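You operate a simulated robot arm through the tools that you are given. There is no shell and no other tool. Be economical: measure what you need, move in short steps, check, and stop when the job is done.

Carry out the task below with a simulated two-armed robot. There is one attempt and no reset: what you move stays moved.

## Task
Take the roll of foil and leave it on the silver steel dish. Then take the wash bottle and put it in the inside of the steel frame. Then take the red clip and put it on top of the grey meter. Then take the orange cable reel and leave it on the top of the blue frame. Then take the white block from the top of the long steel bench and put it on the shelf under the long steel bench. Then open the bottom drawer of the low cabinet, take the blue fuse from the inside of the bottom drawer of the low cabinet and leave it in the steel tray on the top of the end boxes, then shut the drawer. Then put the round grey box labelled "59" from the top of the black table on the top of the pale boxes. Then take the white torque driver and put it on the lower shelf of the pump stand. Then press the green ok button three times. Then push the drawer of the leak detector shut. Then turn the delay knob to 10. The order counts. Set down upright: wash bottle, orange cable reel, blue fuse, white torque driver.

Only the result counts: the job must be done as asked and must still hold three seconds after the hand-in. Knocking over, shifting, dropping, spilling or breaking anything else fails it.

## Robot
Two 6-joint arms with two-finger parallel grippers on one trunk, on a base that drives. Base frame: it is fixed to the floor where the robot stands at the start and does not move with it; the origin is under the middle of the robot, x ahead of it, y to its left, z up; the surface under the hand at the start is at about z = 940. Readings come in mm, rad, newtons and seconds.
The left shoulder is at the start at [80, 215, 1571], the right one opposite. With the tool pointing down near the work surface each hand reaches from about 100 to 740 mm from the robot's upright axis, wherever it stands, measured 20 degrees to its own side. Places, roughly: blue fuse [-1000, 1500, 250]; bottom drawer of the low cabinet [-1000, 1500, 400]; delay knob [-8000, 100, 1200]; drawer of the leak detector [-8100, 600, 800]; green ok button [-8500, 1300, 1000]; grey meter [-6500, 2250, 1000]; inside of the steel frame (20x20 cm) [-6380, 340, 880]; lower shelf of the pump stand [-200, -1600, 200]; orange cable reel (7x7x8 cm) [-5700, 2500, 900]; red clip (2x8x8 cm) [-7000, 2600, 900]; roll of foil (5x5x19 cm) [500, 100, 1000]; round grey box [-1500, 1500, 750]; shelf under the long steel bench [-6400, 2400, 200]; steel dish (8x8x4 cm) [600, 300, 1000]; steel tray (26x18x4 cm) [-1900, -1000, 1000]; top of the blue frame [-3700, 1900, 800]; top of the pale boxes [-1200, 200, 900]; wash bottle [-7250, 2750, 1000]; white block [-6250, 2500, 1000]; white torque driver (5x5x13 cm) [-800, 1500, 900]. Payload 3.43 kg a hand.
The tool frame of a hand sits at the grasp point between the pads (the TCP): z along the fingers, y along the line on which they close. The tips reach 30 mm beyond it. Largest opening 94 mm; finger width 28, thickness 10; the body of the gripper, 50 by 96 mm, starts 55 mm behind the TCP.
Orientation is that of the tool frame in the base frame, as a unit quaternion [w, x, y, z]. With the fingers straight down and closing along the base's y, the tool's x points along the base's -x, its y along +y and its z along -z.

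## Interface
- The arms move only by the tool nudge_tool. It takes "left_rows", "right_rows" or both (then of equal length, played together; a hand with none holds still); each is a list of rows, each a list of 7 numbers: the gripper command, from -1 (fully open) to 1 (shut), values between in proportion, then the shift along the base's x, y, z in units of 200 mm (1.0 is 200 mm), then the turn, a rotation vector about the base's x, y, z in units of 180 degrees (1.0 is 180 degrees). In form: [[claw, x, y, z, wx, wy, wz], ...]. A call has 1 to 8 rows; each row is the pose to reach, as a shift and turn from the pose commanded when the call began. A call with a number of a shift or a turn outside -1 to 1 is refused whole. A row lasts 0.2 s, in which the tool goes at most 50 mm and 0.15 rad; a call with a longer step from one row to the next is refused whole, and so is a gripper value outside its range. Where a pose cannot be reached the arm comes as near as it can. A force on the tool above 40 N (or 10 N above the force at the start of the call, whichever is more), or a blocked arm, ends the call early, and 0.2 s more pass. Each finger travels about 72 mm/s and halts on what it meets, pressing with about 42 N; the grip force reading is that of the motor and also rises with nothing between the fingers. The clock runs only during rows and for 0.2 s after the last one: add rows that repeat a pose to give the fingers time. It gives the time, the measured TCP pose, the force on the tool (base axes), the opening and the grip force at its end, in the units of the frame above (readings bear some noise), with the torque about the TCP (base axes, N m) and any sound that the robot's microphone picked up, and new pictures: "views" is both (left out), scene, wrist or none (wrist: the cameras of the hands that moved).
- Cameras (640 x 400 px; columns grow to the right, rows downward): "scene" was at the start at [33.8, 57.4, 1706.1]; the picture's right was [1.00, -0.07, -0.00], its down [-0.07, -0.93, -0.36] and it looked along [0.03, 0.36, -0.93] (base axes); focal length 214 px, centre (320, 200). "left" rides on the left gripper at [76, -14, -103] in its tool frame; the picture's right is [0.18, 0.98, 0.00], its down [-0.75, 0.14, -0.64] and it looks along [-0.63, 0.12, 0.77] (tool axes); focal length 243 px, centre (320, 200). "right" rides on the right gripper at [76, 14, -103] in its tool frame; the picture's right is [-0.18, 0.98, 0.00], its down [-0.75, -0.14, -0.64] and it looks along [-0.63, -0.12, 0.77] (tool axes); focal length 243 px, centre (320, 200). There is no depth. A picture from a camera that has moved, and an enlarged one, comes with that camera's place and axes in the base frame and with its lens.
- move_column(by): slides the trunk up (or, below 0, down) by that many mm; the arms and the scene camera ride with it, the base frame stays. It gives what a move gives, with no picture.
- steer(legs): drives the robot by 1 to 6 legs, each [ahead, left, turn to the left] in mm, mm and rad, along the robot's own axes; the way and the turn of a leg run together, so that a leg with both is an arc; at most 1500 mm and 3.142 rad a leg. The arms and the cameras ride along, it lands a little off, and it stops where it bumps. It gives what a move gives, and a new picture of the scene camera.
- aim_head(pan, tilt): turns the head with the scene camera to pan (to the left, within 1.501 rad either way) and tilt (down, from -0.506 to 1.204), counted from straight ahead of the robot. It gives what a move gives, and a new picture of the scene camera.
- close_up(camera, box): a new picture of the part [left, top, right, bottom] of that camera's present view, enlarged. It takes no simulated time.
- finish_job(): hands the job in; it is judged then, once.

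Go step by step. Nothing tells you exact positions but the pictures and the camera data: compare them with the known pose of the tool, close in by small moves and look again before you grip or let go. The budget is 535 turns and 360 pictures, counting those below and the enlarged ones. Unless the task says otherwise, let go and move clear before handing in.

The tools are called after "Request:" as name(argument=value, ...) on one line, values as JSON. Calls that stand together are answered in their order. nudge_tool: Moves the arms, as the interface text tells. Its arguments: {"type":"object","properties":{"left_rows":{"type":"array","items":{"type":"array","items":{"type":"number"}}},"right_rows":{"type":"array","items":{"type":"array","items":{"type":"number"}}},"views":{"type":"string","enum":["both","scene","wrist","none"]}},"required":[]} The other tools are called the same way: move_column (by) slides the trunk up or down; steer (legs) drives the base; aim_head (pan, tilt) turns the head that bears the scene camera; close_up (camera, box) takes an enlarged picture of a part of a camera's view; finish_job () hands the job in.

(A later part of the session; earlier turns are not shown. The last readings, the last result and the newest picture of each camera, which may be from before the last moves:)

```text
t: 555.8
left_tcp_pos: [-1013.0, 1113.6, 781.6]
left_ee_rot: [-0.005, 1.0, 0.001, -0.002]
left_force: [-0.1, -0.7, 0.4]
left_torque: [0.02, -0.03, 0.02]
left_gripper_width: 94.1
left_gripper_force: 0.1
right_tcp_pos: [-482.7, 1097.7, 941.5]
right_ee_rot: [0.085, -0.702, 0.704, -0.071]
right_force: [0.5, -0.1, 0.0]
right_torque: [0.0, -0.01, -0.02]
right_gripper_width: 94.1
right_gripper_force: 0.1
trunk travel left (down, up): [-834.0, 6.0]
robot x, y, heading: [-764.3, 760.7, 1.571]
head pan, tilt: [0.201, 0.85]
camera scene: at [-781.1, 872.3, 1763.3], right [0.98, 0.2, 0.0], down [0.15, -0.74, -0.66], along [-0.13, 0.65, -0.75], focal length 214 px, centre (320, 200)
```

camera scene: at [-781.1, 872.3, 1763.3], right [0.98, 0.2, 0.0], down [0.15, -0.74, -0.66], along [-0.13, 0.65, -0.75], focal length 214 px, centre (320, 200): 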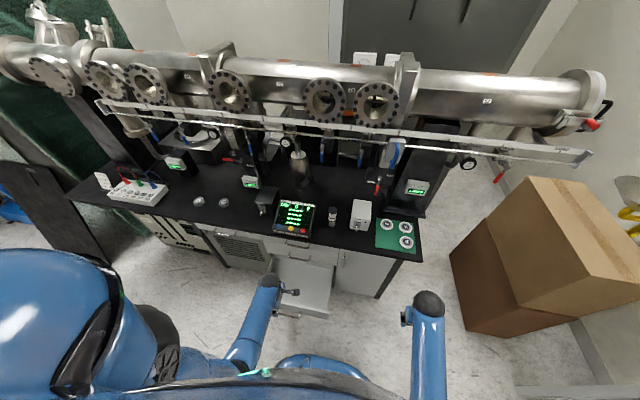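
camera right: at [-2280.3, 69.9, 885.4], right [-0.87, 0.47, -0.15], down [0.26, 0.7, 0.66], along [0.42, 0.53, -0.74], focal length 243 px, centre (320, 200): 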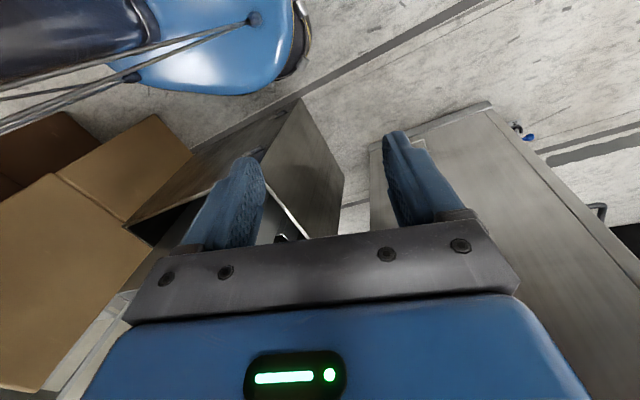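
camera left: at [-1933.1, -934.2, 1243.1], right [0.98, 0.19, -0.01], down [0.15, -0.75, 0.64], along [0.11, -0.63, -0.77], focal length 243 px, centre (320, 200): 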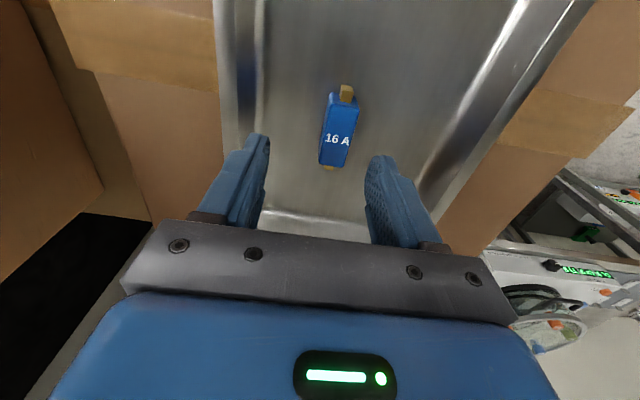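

The drawer is still open. I'll yaw the left tool back, tilt it 50°, and push the face closed with closed fingertips to the right of the handle.

Request:
steer(legs=[[0, -80, 0]])

Request:
nudge_tool(left_rows=[[1, 0, -0.1, 0, 0, 0, -0.046], [1, 0, -0.2, 0, 0, 0, -0.092], [1, 0, -0.25, 0, 0, 0, -0.138], [1, 0, -0.25, 0, 0, 0, -0.184], [1, 0, -0.25, 0, 0, 0, -0.23], [1, 0, -0.25, 0, 0, 0, -0.275], [1, 0, -0.25, 0, 0, 0, -0.32], [1, 0, -0.25, 0, 0, 0, -0.365]], views="none")

Request:
nudge_tool(left_rows=[[1, 0, 0, 0, 0, 0, -0.046], [1, 0, 0, 0, 0, 0, -0.092], [1, 0, 0, 0, 0, 0, -0.132]], views="none")

Request:
move_column(by=-280)

```text
t: 556.9
left_tcp_pos: [-943.9, 1113.2, 779.7]
left_ee_rot: [-0.006, 1.0, 0.001, 0.003]
left_force: [-1.3, -0.5, -0.2]
left_torque: [0.01, -0.04, 0.0]
left_gripper_width: 93.9
left_gripper_force: 0.1
right_tcp_pos: [-415.6, 1097.6, 944.3]
right_ee_rot: [0.088, -0.702, 0.703, -0.073]
right_force: [0.2, 0.4, 0.7]
right_torque: [-0.01, -0.06, 0.0]
right_gripper_width: 94.0
right_gripper_force: 0.1
trunk travel left (down, up): [-834.0, 6.0]
robot x, y, heading: [-687.8, 763.4, 1.572]
head pan, tilt: [0.201, 0.85]
camera scene: at [-719.6, 872.1, 1763.0], right [0.98, 0.2, 0.01], down [0.16, -0.74, -0.66], along [-0.12, 0.65, -0.75], focal length 214 px, centre (320, 200)
```

scene: 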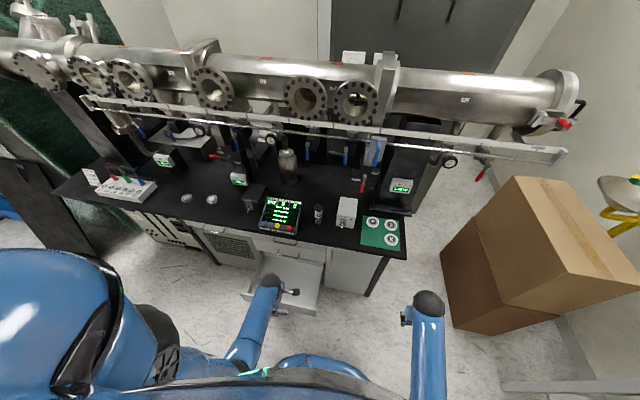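

```text
t: 558.7
left_tcp_pos: [-938.2, 1063.5, 780.2]
left_ee_rot: [-0.006, 0.84, -0.543, 0.001]
left_force: [0.4, -0.6, 1.5]
left_torque: [0.0, -0.01, -0.01]
left_gripper_width: 0.1
left_gripper_force: 32.9
right_tcp_pos: [-406.2, 1099.0, 942.2]
right_ee_rot: [0.085, -0.703, 0.703, -0.071]
right_force: [-0.1, -0.5, 0.3]
right_torque: [0.0, -0.02, 0.05]
right_gripper_width: 94.1
right_gripper_force: 0.1
trunk travel left (down, up): [-834.0, 6.0]
robot x, y, heading: [-685.8, 764.4, 1.575]
head pan, tilt: [0.201, 0.85]
```

```text
t: 559.5
left_tcp_pos: [-937.7, 1064.2, 781.5]
left_ee_rot: [-0.006, 0.71, -0.704, 0.003]
left_force: [-0.3, 0.0, 0.5]
left_torque: [0.0, -0.03, -0.01]
left_gripper_width: 0.1
left_gripper_force: 33.7
right_tcp_pos: [-407.0, 1098.3, 941.7]
right_ee_rot: [-0.086, 0.703, -0.703, 0.071]
right_force: [0.2, 0.1, -0.1]
right_torque: [0.0, 0.03, -0.02]
right_gripper_width: 94.0
right_gripper_force: 0.1
trunk travel left (down, up): [-834.0, 6.0]
robot x, y, heading: [-690.7, 766.0, 1.567]
head pan, tilt: [0.201, 0.85]
```

```text
t: 562.3
left_tcp_pos: [-937.5, 1063.7, 502.1]
left_ee_rot: [-0.006, 0.711, -0.703, 0.003]
left_force: [0.0, 0.5, 0.4]
left_torque: [0.0, 0.01, 0.01]
left_gripper_width: 0.1
left_gripper_force: 33.4
right_tcp_pos: [-408.0, 1097.6, 661.4]
right_ee_rot: [0.086, -0.702, 0.703, -0.072]
right_force: [1.2, 0.6, -0.2]
right_torque: [-0.02, 0.0, 0.02]
right_gripper_width: 94.0
right_gripper_force: 0.0
trunk travel left (down, up): [-554.0, 286.0]
robot x, y, heading: [-688.0, 759.2, 1.568]
head pan, tilt: [0.201, 0.85]
```

Tilt the tool forward ~50° while moving up to the drawer face.

Request:
nudge_tool(left_rows=[[1, 0, 0.05, 0, 0.046, 0, 0], [1, 0, 0.1, 0, 0.092, 0, 0], [1, 0, 0.15, 0, 0.138, 0, 0], [1, 0, 0.2, 0, 0.184, 0, 0], [1, 0, 0.25, 0, 0.23, 0, 0], [1, 0, 0.25, 0, 0.277, 0, 0]], views="none")

```text
t: 563.7
left_tcp_pos: [-938.5, 1111.5, 499.6]
left_ee_rot: [0.299, -0.638, 0.646, 0.294]
left_force: [0.8, 0.9, 1.6]
left_torque: [-0.12, -0.05, 0.0]
left_gripper_width: 0.0
left_gripper_force: 32.9
right_tcp_pos: [-407.1, 1097.2, 661.3]
right_ee_rot: [0.086, -0.702, 0.703, -0.07]
right_force: [-0.1, -0.2, -0.1]
right_torque: [0.02, 0.03, 0.01]
right_gripper_width: 93.8
right_gripper_force: 0.1
trunk travel left (down, up): [-554.0, 286.0]
robot x, y, heading: [-688.0, 766.3, 1.573]
head pan, tilt: [0.201, 0.85]
```

Request:
move_column(by=-150)

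Request:
nudge_tool(left_rows=[[1, 0, 0, 0.2, 0, 0, 0], [1, 0, 0, 0.42, 0, 0, 0], [1, 0, 0.1, 0.45, 0, 0, 0], [1, 0, 0.25, 0.45, 0, 0, 0], [1, 0, 0.4, 0.45, 0, 0, 0]], views="both")

```text
t: 565.5
left_tcp_pos: [-937.3, 1112.7, 351.7]
left_ee_rot: [-0.305, 0.642, -0.639, -0.294]
left_force: [-0.4, -0.4, 0.5]
left_torque: [0.0, 0.06, 0.01]
left_gripper_width: 0.3
left_gripper_force: 33.1
right_tcp_pos: [-406.5, 1098.7, 512.4]
right_ee_rot: [0.086, -0.702, 0.703, -0.069]
right_force: [0.9, 0.4, -0.2]
right_torque: [0.02, 0.01, -0.01]
right_gripper_width: 94.2
right_gripper_force: 0.0
trunk travel left (down, up): [-404.0, 436.0]
robot x, y, heading: [-687.6, 763.6, 1.571]
head pan, tilt: [0.201, 0.85]
```

```text
t: 566.7
left_tcp_pos: [-937.2, 1194.2, 440.9]
left_ee_rot: [-0.304, 0.643, -0.639, -0.293]
left_force: [-0.1, -0.2, 0.2]
left_torque: [-0.01, 0.04, 0.03]
left_gripper_width: 0.1
left_gripper_force: 32.9
right_tcp_pos: [-406.7, 1098.0, 512.0]
right_ee_rot: [0.086, -0.702, 0.703, -0.07]
right_force: [-0.3, 0.3, 0.0]
right_torque: [-0.01, 0.02, 0.0]
right_gripper_width: 94.0
right_gripper_force: 0.0
trunk travel left (down, up): [-404.0, 436.0]
robot x, y, heading: [-689.0, 763.1, 1.571]
head pan, tilt: [0.201, 0.85]
camera scene: at [-704.5, 873.0, 1333.1], right [0.98, 0.2, 0.0], down [0.15, -0.74, -0.66], along [-0.13, 0.65, -0.75], focal length 214 px, centre (320, 200)
camera left: at [-923.3, 1066.4, 449.5], right [-0.98, -0.12, -0.16], down [-0.16, -0.01, 0.99], along [-0.12, 0.99, -0.01], focal length 243 px, centre (320, 200)
```

scene: 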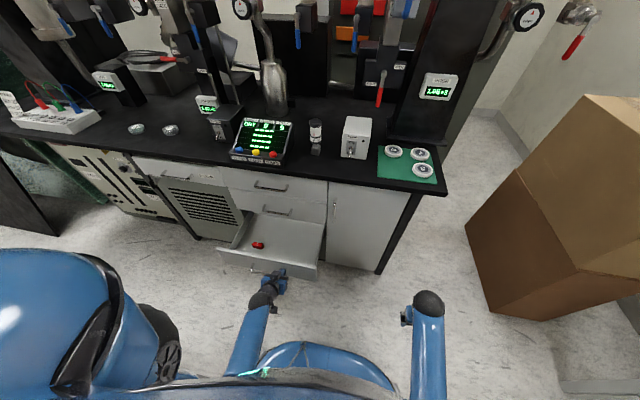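
left: 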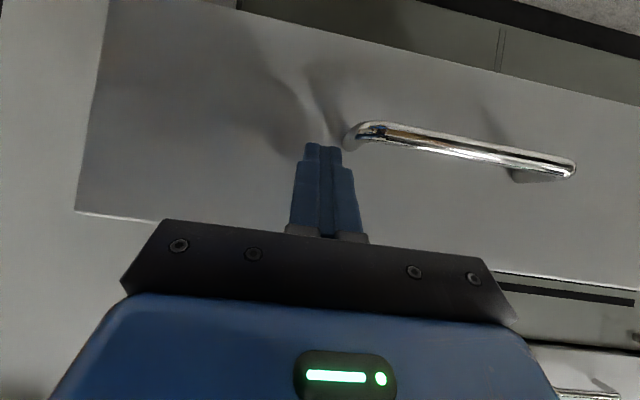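

Request:
nudge_tool(left_rows=[[1, 0.12, 0, 0, 0, 0, 0], [1, 0.12, 0.15, 0, 0, 0, 0], [1, 0.12, 0.3, 0, 0, 0, 0], [1, 0.12, 0.45, 0, 0, 0, 0], [1, 0.12, 0.6, 0, 0, 0, 0], [1, 0.12, 0.75, 0, 0, 0, 0]], views="scene")

```text
t: 568.1
left_tcp_pos: [-913.3, 1344.6, 441.3]
left_ee_rot: [-0.303, 0.643, -0.638, -0.295]
left_force: [0.2, 0.7, -0.2]
left_torque: [0.01, 0.02, 0.04]
left_gripper_width: 0.0
left_gripper_force: 33.3
right_tcp_pos: [-407.4, 1099.0, 512.1]
right_ee_rot: [0.086, -0.702, 0.704, -0.07]
right_force: [-0.8, -0.4, 0.5]
right_torque: [-0.03, 0.02, -0.01]
right_gripper_width: 94.0
right_gripper_force: 0.1
trunk travel left (down, up): [-404.0, 436.0]
robot x, y, heading: [-689.3, 764.5, 1.573]
head pan, tilt: [0.201, 0.85]
camera scene: at [-704.3, 873.1, 1333.1], right [0.98, 0.2, 0.0], down [0.15, -0.74, -0.66], along [-0.13, 0.65, -0.75], focal length 214 px, centre (320, 200)
```

scene: 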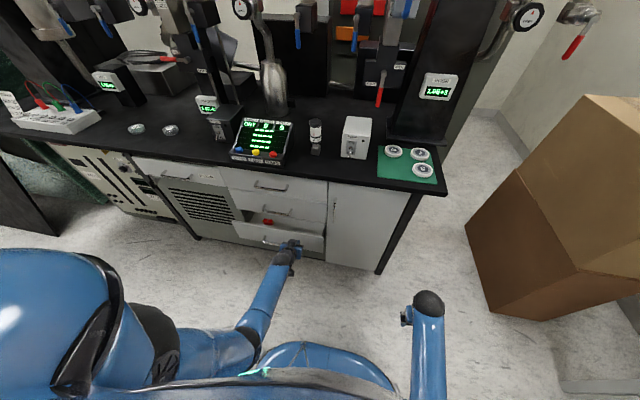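

Request:
nudge_tool(left_rows=[[1, 0, 0.12, 0, 0, 0, 0], [1, 0, 0.24, 0, 0, 0, 0], [1, 0, 0.34, 0, 0, 0, 0], [1, 0, 0.4, 0, 0, 0, 0], [1, 0, 0.46, 0, 0, 0, 0]], views="both")

```text
t: 569.2
left_tcp_pos: [-914.7, 1421.1, 435.5]
left_ee_rot: [-0.301, 0.645, -0.64, -0.288]
left_force: [-0.2, -1.5, 0.4]
left_torque: [0.06, 0.02, 0.04]
left_gripper_width: 0.3
left_gripper_force: 32.9
right_tcp_pos: [-406.0, 1096.9, 512.1]
right_ee_rot: [-0.087, 0.704, -0.702, 0.07]
right_force: [-0.4, -0.2, 0.9]
right_torque: [0.01, 0.0, 0.0]
right_gripper_width: 94.0
right_gripper_force: 0.0
trunk travel left (down, up): [-404.0, 436.0]
robot x, y, heading: [-688.5, 762.3, 1.573]
head pan, tilt: [0.201, 0.85]
stopped in row 5 (left hand): the force on the tool passed its limit at 64 N (the readings are from after the stop); the commanded pose is now the measured one
camera scene: at [-704.0, 868.5, 1333.7], right [0.98, 0.2, 0.0], down [0.15, -0.73, -0.66], along [-0.13, 0.65, -0.75], focal length 214 px, centre (320, 200)
camera left: at [-901.1, 1293.8, 445.6], right [-0.98, -0.12, -0.16], down [-0.16, 0.01, 0.99], along [-0.12, 0.99, -0.02], focal length 243 px, centre (320, 200)
```

scene: 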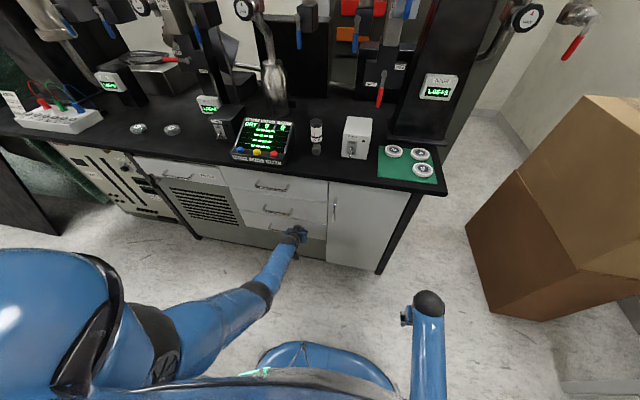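
left: 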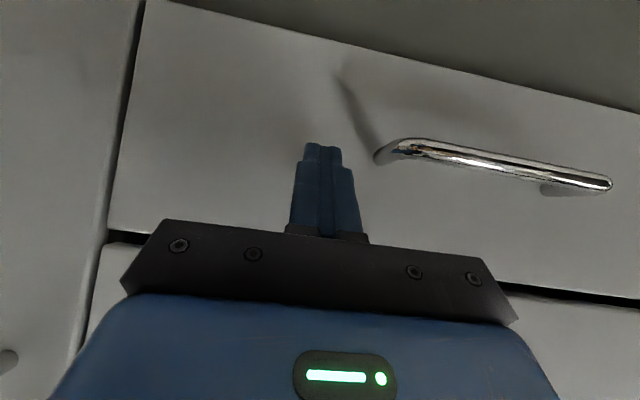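

The drawer is shut. Withdraw, restore the tool to vertical and raise the trunk.

Request:
nudge_tool(left_rows=[[1, 0, -0.2, 0, 0, 0, 0], [1, 0, -0.4, 0, 0, 0, 0], [0.5, 0, -0.6, 0, 0, 0, 0], [0, 0, -0.75, 0, -0.046, 0, 0], [-0.5, 0, -0.85, 0, -0.092, 0, 0], [-1, 0, -0.95, 0, -0.138, 0, 0], [-1, 0, -1.0, 0, -0.184, 0, 0], [-1, 0, -1.0, 0, -0.23, 0, 0]], views="none")

Request:
nudge_tool(left_rows=[[-1, 0, -0.1, 0, -0.044, 0, 0], [-1, 0, -0.2, 0, -0.044, 0, 0], [-1, 0, -0.4, 0, -0.044, 0, 0]], views="none")

Request:
move_column(by=400)

```text
t: 571.0
left_tcp_pos: [-914.0, 1223.1, 433.6]
left_ee_rot: [-0.052, 0.709, -0.702, -0.043]
left_force: [-0.2, 0.4, -1.0]
left_torque: [0.02, 0.0, 0.0]
left_gripper_width: 94.1
left_gripper_force: 0.1
right_tcp_pos: [-407.2, 1098.0, 511.6]
right_ee_rot: [-0.086, 0.703, -0.702, 0.071]
right_force: [0.5, 0.2, 1.0]
right_torque: [0.0, -0.02, -0.01]
right_gripper_width: 94.0
right_gripper_force: 0.1
trunk travel left (down, up): [-404.0, 436.0]
robot x, y, heading: [-689.6, 764.2, 1.575]
head pan, tilt: [0.201, 0.85]
```

```text
t: 571.8
left_tcp_pos: [-914.4, 1143.0, 434.6]
left_ee_rot: [-0.003, 0.711, -0.703, 0.005]
left_force: [1.4, -1.0, -0.8]
left_torque: [0.03, 0.03, 0.01]
left_gripper_width: 94.0
left_gripper_force: 0.1
right_tcp_pos: [-407.3, 1097.4, 511.6]
right_ee_rot: [-0.086, 0.704, -0.702, 0.07]
right_force: [0.2, 0.5, -0.5]
right_torque: [0.03, 0.02, 0.0]
right_gripper_width: 94.0
right_gripper_force: 0.1
trunk travel left (down, up): [-404.0, 436.0]
robot x, y, heading: [-689.1, 760.3, 1.572]
head pan, tilt: [0.201, 0.85]
```

```text
t: 575.7
left_tcp_pos: [-914.0, 1142.6, 832.1]
left_ee_rot: [-0.004, 0.711, -0.703, 0.004]
left_force: [-1.0, 0.5, -0.1]
left_torque: [-0.01, 0.03, 0.01]
left_gripper_width: 93.5
left_gripper_force: 0.1
right_tcp_pos: [-406.6, 1099.3, 911.6]
right_ee_rot: [-0.086, 0.703, -0.703, 0.069]
right_force: [-1.2, 0.6, -0.3]
right_torque: [-0.03, -0.01, -0.03]
right_gripper_width: 94.3
right_gripper_force: 0.0
trunk travel left (down, up): [-804.0, 36.0]
robot x, y, heading: [-686.7, 757.9, 1.573]
head pan, tilt: [0.201, 0.85]
```

Move to x≈-1390 for the box "59".

Request:
steer(legs=[[130, 0, 0], [0, 700, 0]])

Request:
aim_head(pan=0.35, tilt=0.7)

Request:
close_up(camera="scene", box=[220, 140, 400, 252])

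```text
t: 579.8
left_tcp_pos: [-1503.5, 1268.9, 832.4]
left_ee_rot: [-0.005, 0.734, -0.679, 0.005]
left_force: [0.0, -0.9, -0.6]
left_torque: [0.0, -0.02, 0.03]
left_gripper_width: 93.8
left_gripper_force: 0.0
right_tcp_pos: [-993.4, 1259.0, 913.1]
right_ee_rot: [-0.089, 0.726, -0.678, 0.068]
right_force: [-0.2, -0.7, -0.2]
right_torque: [0.0, -0.01, -0.02]
right_gripper_width: 94.2
right_gripper_force: 0.2
trunk travel left (down, up): [-804.0, 36.0]
robot x, y, heading: [-1251.6, 904.8, 1.641]
head pan, tilt: [0.201, 0.85]
stopped in leg 2: the robot was blocked; the commanded pose is now the measured one
camera scene: at [-1277.1, 1012.3, 1733.2], right [0.96, 0.27, 0.0], down [0.2, -0.72, -0.66], along [-0.17, 0.64, -0.75], focal length 214 px, centre (320, 200)
```

scene: 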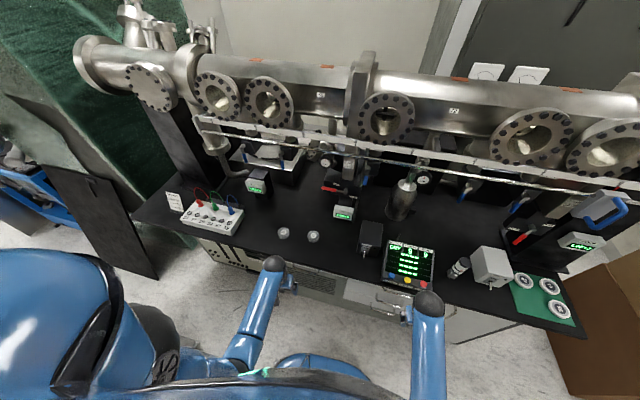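

```text
t: 580.5
left_tcp_pos: [-1502.8, 1268.9, 834.3]
left_ee_rot: [-0.004, 0.734, -0.679, 0.006]
left_force: [0.3, -0.4, 0.7]
left_torque: [-0.01, -0.02, -0.01]
left_gripper_width: 93.8
left_gripper_force: 0.0
right_tcp_pos: [-993.8, 1258.6, 912.0]
right_ee_rot: [-0.088, 0.726, -0.679, 0.068]
right_force: [0.7, 0.0, 0.7]
right_torque: [-0.01, -0.01, -0.02]
right_gripper_width: 94.2
right_gripper_force: 0.1
trunk travel left (down, up): [-804.0, 36.0]
robot x, y, heading: [-1249.2, 906.4, 1.635]
head pan, tilt: [0.351, 0.7]
camera scene: at [-1288.6, 1015.7, 1745.4], right [0.91, 0.41, 0.0], down [0.26, -0.59, -0.76], along [-0.31, 0.7, -0.65], focal length 214 px, centre (320, 200)
```

scene: 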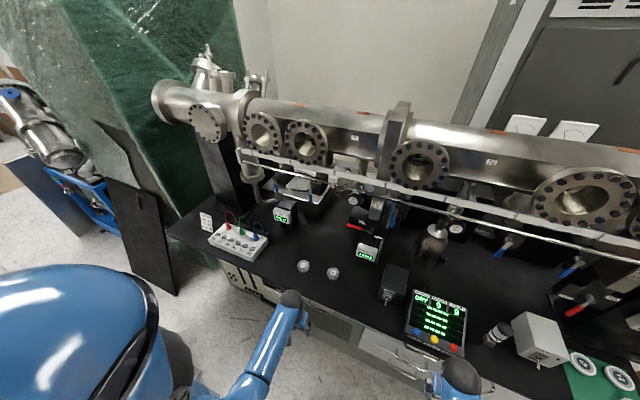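

```text
3.56 times, centred on (310, 196) of scene
camera zoom: at [-1288.6, 1015.7, 1745.4], right [0.91, 0.41, 0.0], down [0.26, -0.59, -0.76], along [-0.31, 0.7, -0.65], focal length 763 px, centre (356, 214)
```

zoom: 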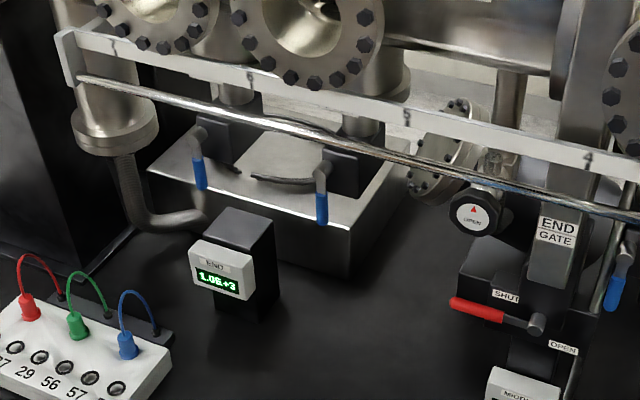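

Request:
steer(legs=[[130, 0, -0.065]])

Request:
close_up(camera="scene", box=[220, 220, 380, 320])

```text
t: 581.6
left_tcp_pos: [-1488.2, 1362.4, 831.0]
left_ee_rot: [0.006, 0.713, -0.701, 0.017]
left_force: [-0.4, 0.8, 0.4]
left_torque: [-0.01, -0.02, -0.01]
left_gripper_width: 94.1
left_gripper_force: 0.2
right_tcp_pos: [-980.3, 1334.9, 911.1]
right_ee_rot: [-0.086, 0.711, -0.694, 0.071]
right_force: [0.5, 0.3, -0.7]
right_torque: [-0.04, 0.0, -0.01]
right_gripper_width: 94.3
right_gripper_force: 0.1
trunk travel left (down, up): [-804.0, 36.0]
robot x, y, heading: [-1255.3, 997.9, 1.595]
head pan, tilt: [0.351, 0.7]
stopped in leg 1: the force on the tool passed its limit at 143 N (the readings are from after the stop); the commanded pose is now the measured one
camera scene: at [-1287.2, 1109.1, 1745.1], right [0.93, 0.36, 0.0], down [0.23, -0.6, -0.76], along [-0.28, 0.71, -0.65], focal length 214 px, centre (320, 200)
```

scene: 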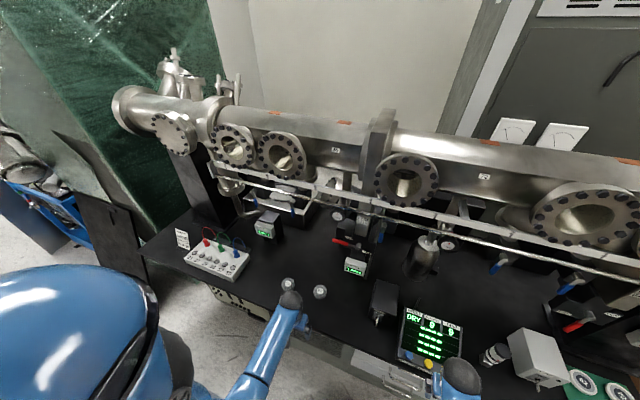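

```text
4.00 times, centred on (300, 270) of scene
camera zoom: at [-1287.2, 1109.1, 1745.1], right [0.93, 0.36, 0.0], down [0.23, -0.6, -0.76], along [-0.28, 0.71, -0.65], focal length 858 px, centre (400, -80)
```

zoom: 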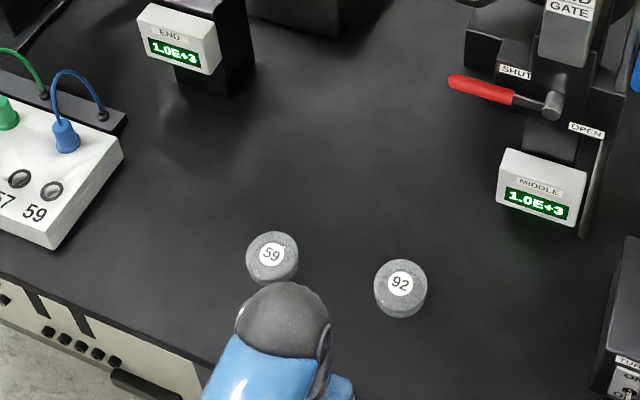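

Something touched; back off 60 mm and check with the wrist cameras.

Request:
steer(legs=[[-50, 0, 0]])

Request:
nudge_tool(left_rows=[[-1, 0, 0, 0, 0, 0, 0]], right_rows=[[-1, 0, 0, 0, 0, 0, 0]], views="wrist")

```text
t: 582.5
left_tcp_pos: [-1486.0, 1322.1, 828.3]
left_ee_rot: [0.009, 0.714, -0.7, 0.02]
left_force: [-0.2, 1.7, -0.5]
left_torque: [-0.04, -0.02, 0.0]
left_gripper_width: 93.9
left_gripper_force: 0.1
right_tcp_pos: [-980.6, 1297.0, 908.0]
right_ee_rot: [-0.083, 0.711, -0.695, 0.073]
right_force: [0.1, 1.1, 0.5]
right_torque: [-0.07, 0.01, 0.04]
right_gripper_width: 93.7
right_gripper_force: 0.1
trunk travel left (down, up): [-804.0, 36.0]
robot x, y, heading: [-1251.0, 946.5, 1.595]
head pan, tilt: [0.351, 0.7]
camera scene: at [-1286.2, 1074.6, 1744.2], right [0.93, 0.36, 0.0], down [0.24, -0.61, -0.76], along [-0.28, 0.71, -0.65], focal length 214 px, centre (320, 200)
```

scene: 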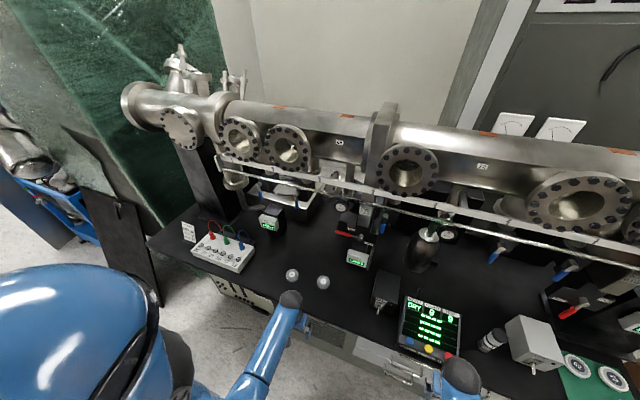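

```text
t: 582.9
left_tcp_pos: [-1486.6, 1311.2, 833.3]
left_ee_rot: [0.004, 0.714, -0.7, 0.014]
left_force: [0.9, 0.9, 0.5]
left_torque: [0.02, 0.02, -0.01]
left_gripper_width: 94.0
left_gripper_force: 0.1
right_tcp_pos: [-980.4, 1286.0, 913.6]
right_ee_rot: [-0.089, 0.71, -0.695, 0.068]
right_force: [-1.0, -0.4, 0.4]
right_torque: [0.02, -0.01, 0.0]
right_gripper_width: 94.0
right_gripper_force: 0.0
trunk travel left (down, up): [-804.0, 36.0]
robot x, y, heading: [-1253.9, 948.2, 1.593]
head pan, tilt: [0.351, 0.7]
camera right: at [-1014.3, 1206.4, 1007.1], right [-0.96, 0.17, -0.21], down [-0.02, 0.74, 0.68], along [0.27, 0.66, -0.71], focal length 243 px, centre (320, 200)
camera left: at [-1473.5, 1237.5, 938.5], right [-0.98, -0.2, -0.01], down [-0.17, 0.77, 0.62], along [-0.12, 0.61, -0.79], focal length 243 px, centre (320, 200)
```

right: 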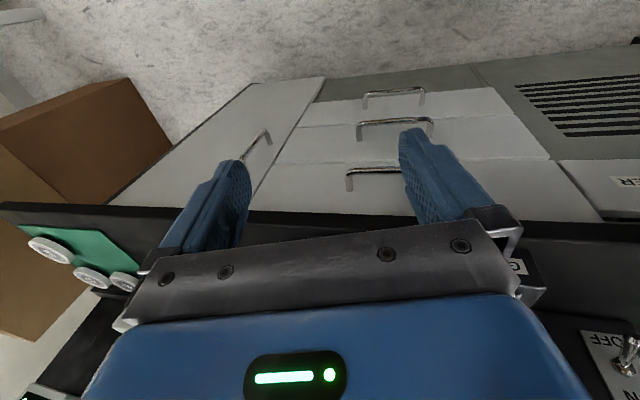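
left: 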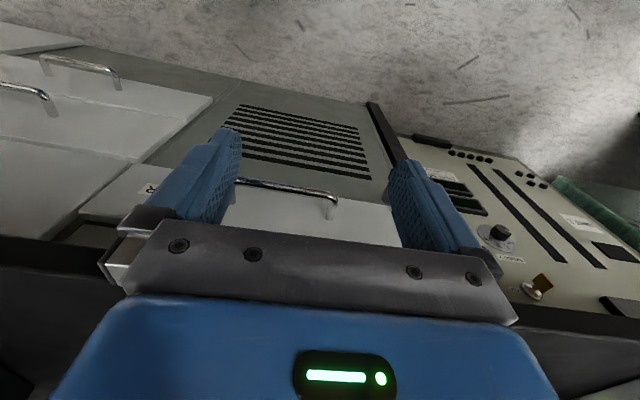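

The table top is higher than assumed (≈850, front edge y≈1375). Back off, park the right hand aside, and raise the left hand.

Request:
steer(legs=[[-180, 0, -0.02]])

Request:
nudge_tool(right_rows=[[-1, 0.2, -0.1, 0, 0, 0, 0], [-1, 0.4, -0.2, 0, 0, 0, 0], [-1, 0.6, -0.3, 0, 0, 0, 0], [-1, 0.8, -0.45, 0, 0, 0, 0], [-1, 1.0, -0.6, 0, 0, 0, 0], [-1, 1.0, -0.75, 0, 0, 0, 0], [-1, 1.0, -0.75, 0, 0, 0, 0]], left_rows=[[-1, 0, 0.2, 0.1, 0, 0, 0], [-1, 0, 0.4, 0.2, 0, 0, 0], [-1, 0, 0.5, 0.4, 0, 0, 0], [-1, 0, 0.55, 0.6, 0, 0, 0], [-1, 0, 0.6, 0.8, 0, 0, 0], [-1, 0, 0.65, 1.0, 0, 0, 0], [-1, 0, 0.65, 1.0, 0, 0, 0]], views="none")

```text
t: 583.9
left_tcp_pos: [-1480.3, 1278.8, 829.4]
left_ee_rot: [0.006, 0.708, -0.706, 0.018]
left_force: [0.6, -0.2, -0.4]
left_torque: [-0.02, -0.04, -0.04]
left_gripper_width: 93.9
left_gripper_force: 0.1
right_tcp_pos: [-972.8, 1247.4, 911.3]
right_ee_rot: [-0.086, 0.706, -0.7, 0.072]
right_force: [0.3, 0.1, -0.4]
right_torque: [-0.06, 0.01, 0.0]
right_gripper_width: 94.1
right_gripper_force: 0.0
trunk travel left (down, up): [-804.0, 36.0]
robot x, y, heading: [-1248.0, 904.5, 1.577]
head pan, tilt: [0.351, 0.7]
stopped in leg 1: the robot was blocked; the commanded pose is now the measured one
camera scene: at [-1284.2, 1023.7, 1744.9], right [0.94, 0.35, 0.0], down [0.23, -0.61, -0.76], along [-0.27, 0.71, -0.65], focal length 214 px, centre (320, 200)
```

scene: 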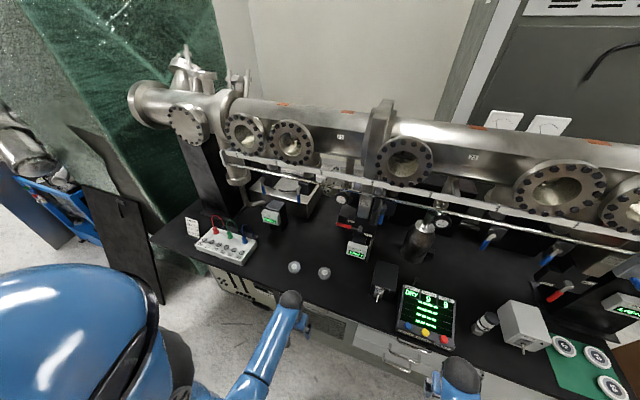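

```text
t: 585.0
left_tcp_pos: [-1475.8, 1382.1, 943.2]
left_ee_rot: [0.006, 0.708, -0.706, 0.016]
left_force: [0.4, 0.3, 0.1]
left_torque: [-0.06, 0.03, -0.01]
left_gripper_width: 94.0
left_gripper_force: 0.1
right_tcp_pos: [-865.7, 1206.0, 909.5]
right_ee_rot: [-0.094, 0.787, -0.607, 0.058]
right_force: [0.3, 0.8, 0.3]
right_torque: [0.01, -0.01, -0.02]
right_gripper_width: 94.3
right_gripper_force: 0.0
trunk travel left (down, up): [-804.0, 36.0]
robot x, y, heading: [-1250.2, 903.3, 1.574]
head pan, tilt: [0.351, 0.7]
stopped in row 5 (right hand): the arm was blocked; the commanded pose is now the measured one
```

Blocked behind as well. Look to the left-rear.

Request:
aim_head(pan=1.5, tilt=0.3)

Request:
aim_head(pan=-1.5, tilt=0.5)

```text
t: 586.3
left_tcp_pos: [-1477.0, 1382.7, 943.8]
left_ee_rot: [0.006, 0.709, -0.705, 0.016]
left_force: [-0.5, -0.5, -0.3]
left_torque: [0.01, 0.01, 0.04]
left_gripper_width: 94.0
left_gripper_force: 0.1
right_tcp_pos: [-866.9, 1205.2, 909.2]
right_ee_rot: [-0.094, 0.787, -0.607, 0.058]
right_force: [1.0, 0.3, 0.1]
right_torque: [0.0, -0.04, -0.04]
right_gripper_width: 93.8
right_gripper_force: 0.0
trunk travel left (down, up): [-804.0, 36.0]
robot x, y, heading: [-1252.3, 908.0, 1.575]
head pan, tilt: [1.499, 0.3]
camera scene: at [-1343.6, 943.9, 1781.6], right [0.06, 1.0, 0.0], down [0.3, -0.02, -0.96], along [-0.95, 0.06, -0.3], focal length 214 px, centre (320, 200)
```

scene: 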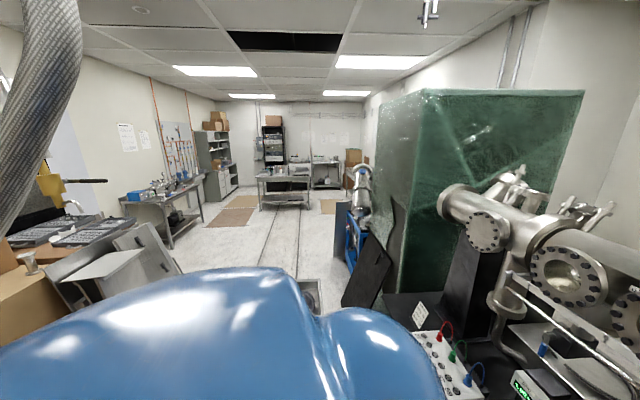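

```text
t: 588.9
left_tcp_pos: [-1476.3, 1381.6, 944.8]
left_ee_rot: [0.006, 0.708, -0.706, 0.017]
left_force: [0.3, -0.8, -1.1]
left_torque: [0.0, 0.0, 0.0]
left_gripper_width: 94.3
left_gripper_force: 0.2
right_tcp_pos: [-868.2, 1205.6, 910.5]
right_ee_rot: [-0.093, 0.787, -0.607, 0.058]
right_force: [0.1, 1.0, 0.1]
right_torque: [-0.01, -0.01, 0.01]
right_gripper_width: 94.0
right_gripper_force: 0.1
trunk travel left (down, up): [-804.0, 36.0]
robot x, y, heading: [-1252.5, 906.8, 1.576]
head pan, tilt: [-1.499, 0.499]
camera scene: at [-1160.0, 944.4, 1763.2], right [0.08, -1.0, 0.0], down [-0.48, -0.04, -0.88], along [0.88, 0.07, -0.48], focal length 214 px, centre (320, 200)
```

scene: 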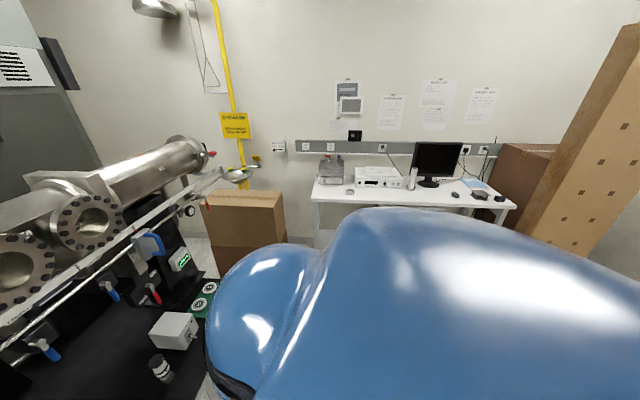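

A hanging hose is close behind the head, so I'll work from here. Move the left hand above the disc "59" at (-1583, 1493).

Request:
nudge_tool(left_rows=[[-1, -0.1, 0.12, 0.15, 0, 0, 0], [-1, -0.2, 0.24, 0.25, 0, 0, 0], [-1, -0.3, 0.36, 0.3, 0, 0, 0], [-1, -0.42, 0.48, 0.3, 0, 0, 0], [-1, -0.53, 0.56, 0.3, 0, 0, 0]], views="wrist")

```text
t: 590.1
left_tcp_pos: [-1583.6, 1494.3, 1003.6]
left_ee_rot: [0.006, 0.708, -0.706, 0.017]
left_force: [-0.7, 0.0, -0.4]
left_torque: [0.01, -0.05, 0.0]
left_gripper_width: 93.7
left_gripper_force: 0.1
right_tcp_pos: [-866.7, 1206.9, 910.8]
right_ee_rot: [-0.093, 0.787, -0.607, 0.059]
right_force: [0.0, -0.4, 0.4]
right_torque: [-0.02, 0.0, -0.01]
right_gripper_width: 93.8
right_gripper_force: 0.1
trunk travel left (down, up): [-804.0, 36.0]
robot x, y, heading: [-1246.8, 903.9, 1.577]
head pan, tilt: [-1.499, 0.499]
camera left: at [-1570.8, 1421.6, 1109.5], right [-0.98, -0.19, -0.01], down [-0.15, 0.77, 0.61], along [-0.11, 0.6, -0.79], focal length 243 px, centre (320, 200)
```

left: 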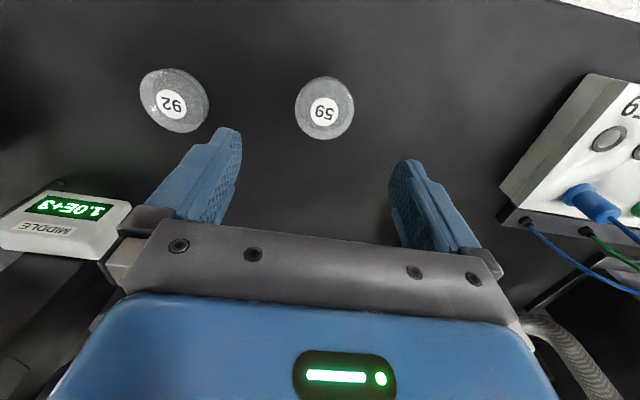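

Request:
move_column(by=-80)

Request:
nudge_tool(left_rows=[[-1, -0.01, -0.01, -0.08, 0, 0, 0], [-1, -0.01, -0.01, -0.15, 0, 0, 0], [-1, -0.01, -0.01, -0.18, 0, 0, 0], [-1, -0.01, -0.01, -0.2, 0, 0, 0]], views="wrist")

```text
t: 591.3
left_tcp_pos: [-1583.0, 1494.2, 923.9]
left_ee_rot: [0.006, 0.708, -0.706, 0.016]
left_force: [0.8, 0.1, 0.1]
left_torque: [0.02, 0.0, 0.03]
left_gripper_width: 93.7
left_gripper_force: 0.1
right_tcp_pos: [-867.2, 1207.0, 829.4]
right_ee_rot: [-0.095, 0.787, -0.607, 0.058]
right_force: [0.1, 0.7, -0.5]
right_torque: [-0.03, -0.02, -0.01]
right_gripper_width: 94.3
right_gripper_force: 0.0
trunk travel left (down, up): [-724.0, 116.0]
robot x, y, heading: [-1249.0, 907.9, 1.577]
head pan, tilt: [-1.499, 0.499]
```

```text
t: 592.3
left_tcp_pos: [-1583.8, 1492.0, 890.9]
left_ee_rot: [0.004, 0.709, -0.705, 0.011]
left_force: [-2.1, -2.7, 31.4]
left_torque: [0.32, 1.72, 0.14]
left_gripper_width: 93.8
left_gripper_force: 0.0
right_tcp_pos: [-866.9, 1203.8, 831.6]
right_ee_rot: [-0.095, 0.786, -0.608, 0.057]
right_force: [-0.2, -0.9, -1.0]
right_torque: [-0.03, -0.01, 0.03]
right_gripper_width: 93.7
right_gripper_force: 0.1
trunk travel left (down, up): [-724.0, 116.0]
robot x, y, heading: [-1251.2, 909.9, 1.578]
head pan, tilt: [-1.499, 0.499]
camera left: at [-1570.9, 1417.8, 995.5], right [-0.98, -0.19, -0.01], down [-0.15, 0.77, 0.62], along [-0.11, 0.61, -0.78], focal length 243 px, centre (320, 200)
```

left: 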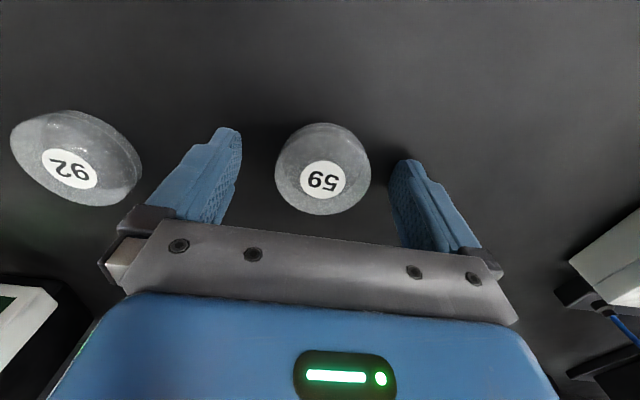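

Tips touch the table (z≈861). Raise slightly and close on the disc.

Request:
nudge_tool(left_rows=[[-1, 0, 0, 0.03, 0, 0, 0], [0, 0, 0, 0.03, 0, 0, 0], [0.5, 0, 0, 0.03, 0, 0, 0], [1, 0, 0, 0.03, 0, 0, 0], [1, 0, 0, 0.03, 0, 0, 0], [1, 0, 0, 0.15, 0, 0, 0], [1, 0, 0, 0.3, 0, 0, 0]], views="wrist")

```text
t: 593.9
left_tcp_pos: [-1585.1, 1488.9, 946.4]
left_ee_rot: [0.006, 0.709, -0.705, 0.017]
left_force: [-0.1, -0.5, -0.3]
left_torque: [-0.01, 0.02, -0.02]
left_gripper_width: 53.8
left_gripper_force: 41.7
right_tcp_pos: [-868.1, 1206.2, 830.1]
right_ee_rot: [-0.095, 0.787, -0.607, 0.059]
right_force: [-0.7, -0.2, 0.5]
right_torque: [0.04, -0.01, 0.02]
right_gripper_width: 94.0
right_gripper_force: 0.1
trunk travel left (down, up): [-724.0, 116.0]
robot x, y, heading: [-1247.4, 904.4, 1.572]
head pan, tilt: [-1.499, 0.499]
camera left: at [-1572.5, 1415.9, 1051.0], right [-0.98, -0.19, -0.01], down [-0.15, 0.77, 0.61], along [-0.11, 0.61, -0.79], focal length 243 px, centre (320, 200)
```

left: 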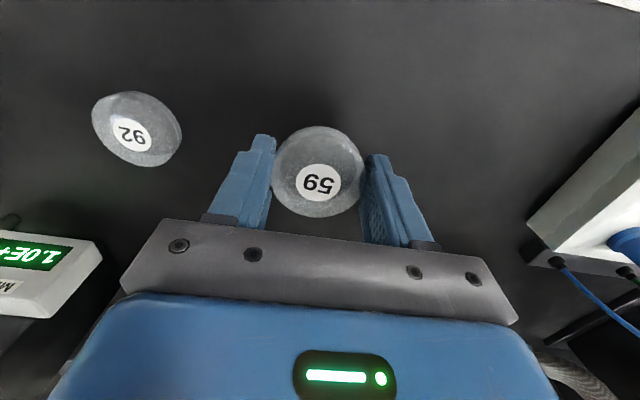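

Disc "59" is held. Raise the trunk, strafe right above the table objects, then back away.

Request:
move_column(by=112)

Request:
steer(legs=[[0, -370, 0], [-125, 0, 0]])

```text
t: 595.3
left_tcp_pos: [-1585.3, 1490.1, 1058.5]
left_ee_rot: [0.005, 0.708, -0.706, 0.017]
left_force: [-0.3, -0.2, 0.4]
left_torque: [0.02, 0.01, 0.0]
left_gripper_width: 54.1
left_gripper_force: 41.9
right_tcp_pos: [-866.5, 1206.0, 942.0]
right_ee_rot: [-0.094, 0.786, -0.608, 0.058]
right_force: [-0.1, -0.2, 0.0]
right_torque: [0.01, 0.01, 0.03]
right_gripper_width: 94.0
right_gripper_force: 0.1
trunk travel left (down, up): [-836.0, 4.0]
robot x, y, heading: [-1252.2, 905.4, 1.574]
head pan, tilt: [-1.499, 0.499]
```

```text
t: 598.6
left_tcp_pos: [-1205.3, 1373.8, 1054.9]
left_ee_rot: [0.008, 0.708, -0.706, 0.018]
left_force: [0.1, 0.5, 0.5]
left_torque: [-0.04, 0.01, 0.0]
left_gripper_width: 54.1
left_gripper_force: 42.3
right_tcp_pos: [-488.4, 1088.8, 941.0]
right_ee_rot: [-0.092, 0.787, -0.608, 0.059]
right_force: [-0.4, 0.2, -0.1]
right_torque: [-0.03, -0.01, -0.02]
right_gripper_width: 93.8
right_gripper_force: 0.1
trunk travel left (down, up): [-836.0, 4.0]
robot x, y, heading: [-870.8, 784.9, 1.579]
head pan, tilt: [-1.499, 0.499]
camera scene: at [-780.7, 830.8, 1795.0], right [0.08, -1.0, 0.0], down [-0.48, -0.04, -0.88], along [0.88, 0.07, -0.48], focal length 214 px, centre (320, 200)
```

scene: 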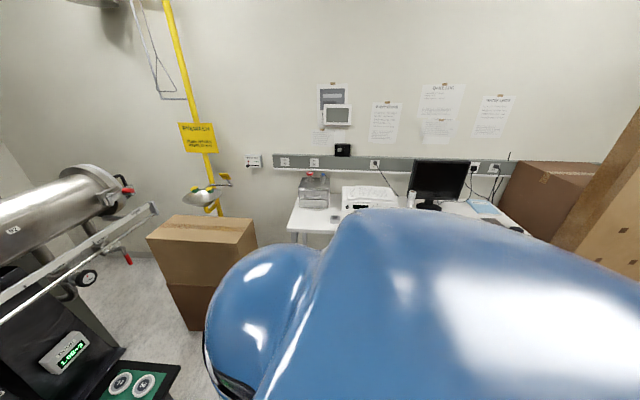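

Retract the left hand in front of the table edge.

Request:
nudge_tool(left_rows=[[1, 0.05, -0.2, 0, 0, 0, 0], [1, 0.1, -0.35, -0.1, 0, 0, 0], [1, 0.15, -0.5, -0.2, 0, 0, 0], [1, 0.2, -0.65, -0.35, 0, 0, 0], [1, 0.25, -0.8, -0.5, 0, 0, 0], [1, 0.3, -0.95, -0.65, 0, 0, 0], [1, 0.3, -1.0, -0.8, 0, 0, 0], [1, 0.3, -1.0, -0.95, 0, 0, 0]], views="none")

```text
t: 600.4
left_tcp_pos: [-1144.5, 1169.5, 866.1]
left_ee_rot: [0.006, 0.709, -0.705, 0.017]
left_force: [0.1, 0.1, -0.1]
left_torque: [0.01, -0.01, -0.01]
left_gripper_width: 53.7
left_gripper_force: 41.5
right_tcp_pos: [-489.6, 1085.1, 942.7]
right_ee_rot: [-0.094, 0.787, -0.607, 0.059]
right_force: [0.7, 0.1, 0.1]
right_torque: [0.04, 0.0, 0.03]
right_gripper_width: 93.9
right_gripper_force: 0.0
trunk travel left (down, up): [-836.0, 4.0]
robot x, y, heading: [-870.3, 783.6, 1.582]
head pan, tilt: [-1.499, 0.499]
```

I'll go around to the south side of the boxes (no turning needed): strafe right, back down to y≈-650.

Request:
steer(legs=[[0, -680, 0], [-720, 0, 0], [-715, 0, 0]])

Request:
aim_head(pan=0.9, tilt=0.6)

```text
t: 611.2
left_tcp_pos: [-469.9, -270.8, 866.5]
left_ee_rot: [-0.007, -0.701, 0.713, -0.017]
left_force: [-0.2, 0.4, -0.4]
left_torque: [-0.02, -0.01, 0.04]
left_gripper_width: 53.8
left_gripper_force: 41.9
right_tcp_pos: [184.0, -370.0, 941.9]
right_ee_rot: [-0.092, 0.78, -0.616, 0.06]
right_force: [-0.9, -0.4, -0.6]
right_torque: [0.01, 0.0, -0.01]
right_gripper_width: 94.0
right_gripper_force: 0.0
trunk travel left (down, up): [-836.0, 4.0]
robot x, y, heading: [-206.2, -659.0, 1.556]
head pan, tilt: [-1.499, 0.499]
camera scene: at [-113.7, -623.9, 1795.2], right [0.06, -1.0, 0.0], down [-0.48, -0.03, -0.88], along [0.88, 0.05, -0.48], focal length 214 px, centre (320, 200)
```

scene: 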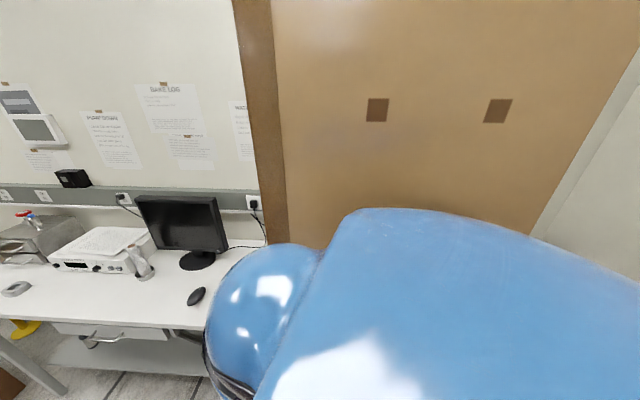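

```text
t: 613.4
left_tcp_pos: [-471.1, -271.8, 866.8]
left_ee_rot: [-0.006, -0.701, 0.713, -0.016]
left_force: [-0.3, -0.6, 0.5]
left_torque: [0.03, 0.03, -0.02]
left_gripper_width: 53.9
left_gripper_force: 42.5
right_tcp_pos: [184.1, -371.2, 941.7]
right_ee_rot: [-0.093, 0.78, -0.616, 0.059]
right_force: [0.0, 0.0, -0.8]
right_torque: [0.04, 0.0, -0.03]
right_gripper_width: 93.8
right_gripper_force: 0.0
trunk travel left (down, up): [-836.0, 4.0]
robot x, y, heading: [-199.8, -664.9, 1.56]
head pan, tilt: [0.901, 0.6]
camera scene: at [-273.1, -575.7, 1786.1], right [0.63, 0.77, 0.0], down [0.44, -0.36, -0.83], along [-0.64, 0.52, -0.56], focal length 214 px, centre (320, 200)
```

scene: 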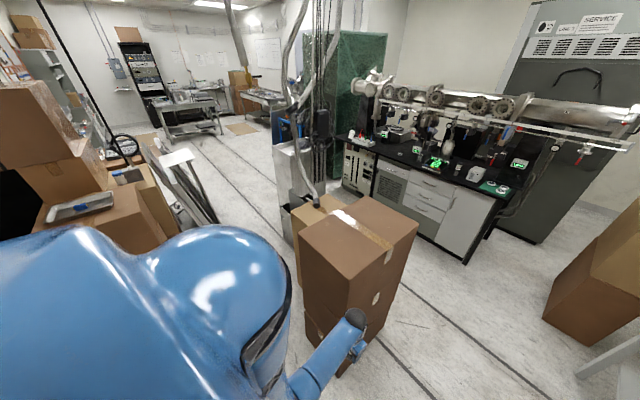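

Strafe left to x≈-930 and look at the box tops.

Request:
steer(legs=[[-60, 0, 0.012], [0, 730, 0]])

Request:
aim_head(pan=0.25, tilt=0.7)

```text
t: 618.0
left_tcp_pos: [-1211.9, -327.5, 867.5]
left_ee_rot: [-0.006, -0.702, 0.712, -0.016]
left_force: [0.3, -0.1, -0.3]
left_torque: [-0.01, 0.03, -0.02]
left_gripper_width: 53.5
left_gripper_force: 42.5
right_tcp_pos: [-558.8, -425.5, 941.2]
right_ee_rot: [-0.093, 0.781, -0.614, 0.059]
right_force: [-0.5, -0.2, -0.4]
right_torque: [-0.04, 0.01, 0.01]
right_gripper_width: 93.9
right_gripper_force: 0.1
trunk travel left (down, up): [-836.0, 4.0]
robot x, y, heading: [-946.9, -717.5, 1.561]
head pan, tilt: [0.901, 0.6]
camera scene: at [-1013.7, -631.1, 1786.2], right [0.63, 0.78, 0.0], down [0.44, -0.36, -0.83], along [-0.64, 0.52, -0.56], focal length 214 px, centre (320, 200)
```

scene: 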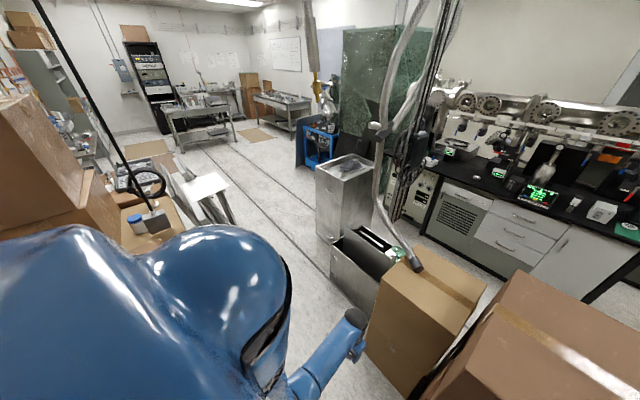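

```text
t: 619.0
left_tcp_pos: [-1213.3, -328.1, 867.0]
left_ee_rot: [-0.006, -0.702, 0.712, -0.017]
left_force: [-0.1, 0.2, -0.4]
left_torque: [0.01, -0.01, -0.01]
left_gripper_width: 53.6
left_gripper_force: 42.4
right_tcp_pos: [-559.0, -424.5, 943.3]
right_ee_rot: [-0.094, 0.782, -0.613, 0.059]
right_force: [-1.0, 0.3, -1.3]
right_torque: [0.03, -0.02, -0.01]
right_gripper_width: 94.1
right_gripper_force: 0.0
trunk travel left (down, up): [-836.0, 4.0]
robot x, y, heading: [-945.7, -721.6, 1.564]
head pan, tilt: [0.25, 0.7]
camera scene: at [-967.8, -604.1, 1777.5], right [0.97, 0.24, 0.0], down [0.15, -0.63, -0.76], along [-0.18, 0.74, -0.64], focal length 214 px, centre (320, 200)
```

scene: 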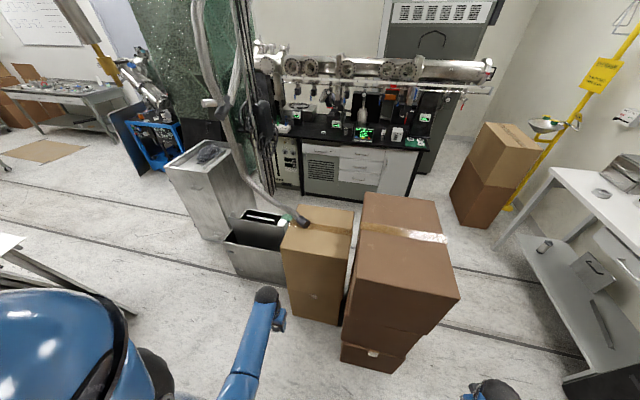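

Request:
close_up(camera="scene", box=[250, 185, 410, 285])

```text
4.00 times, centred on (330, 235) of scene
camera zoom: at [-967.8, -604.1, 1777.5], right [0.97, 0.24, 0.0], down [0.15, -0.63, -0.76], along [-0.18, 0.74, -0.64], focal length 858 px, centre (280, 60)
```

zoom: 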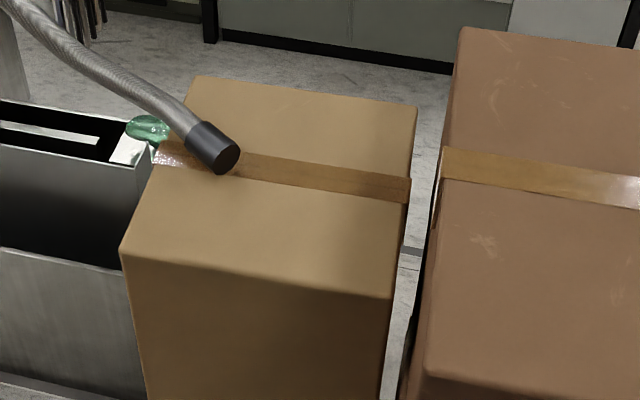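

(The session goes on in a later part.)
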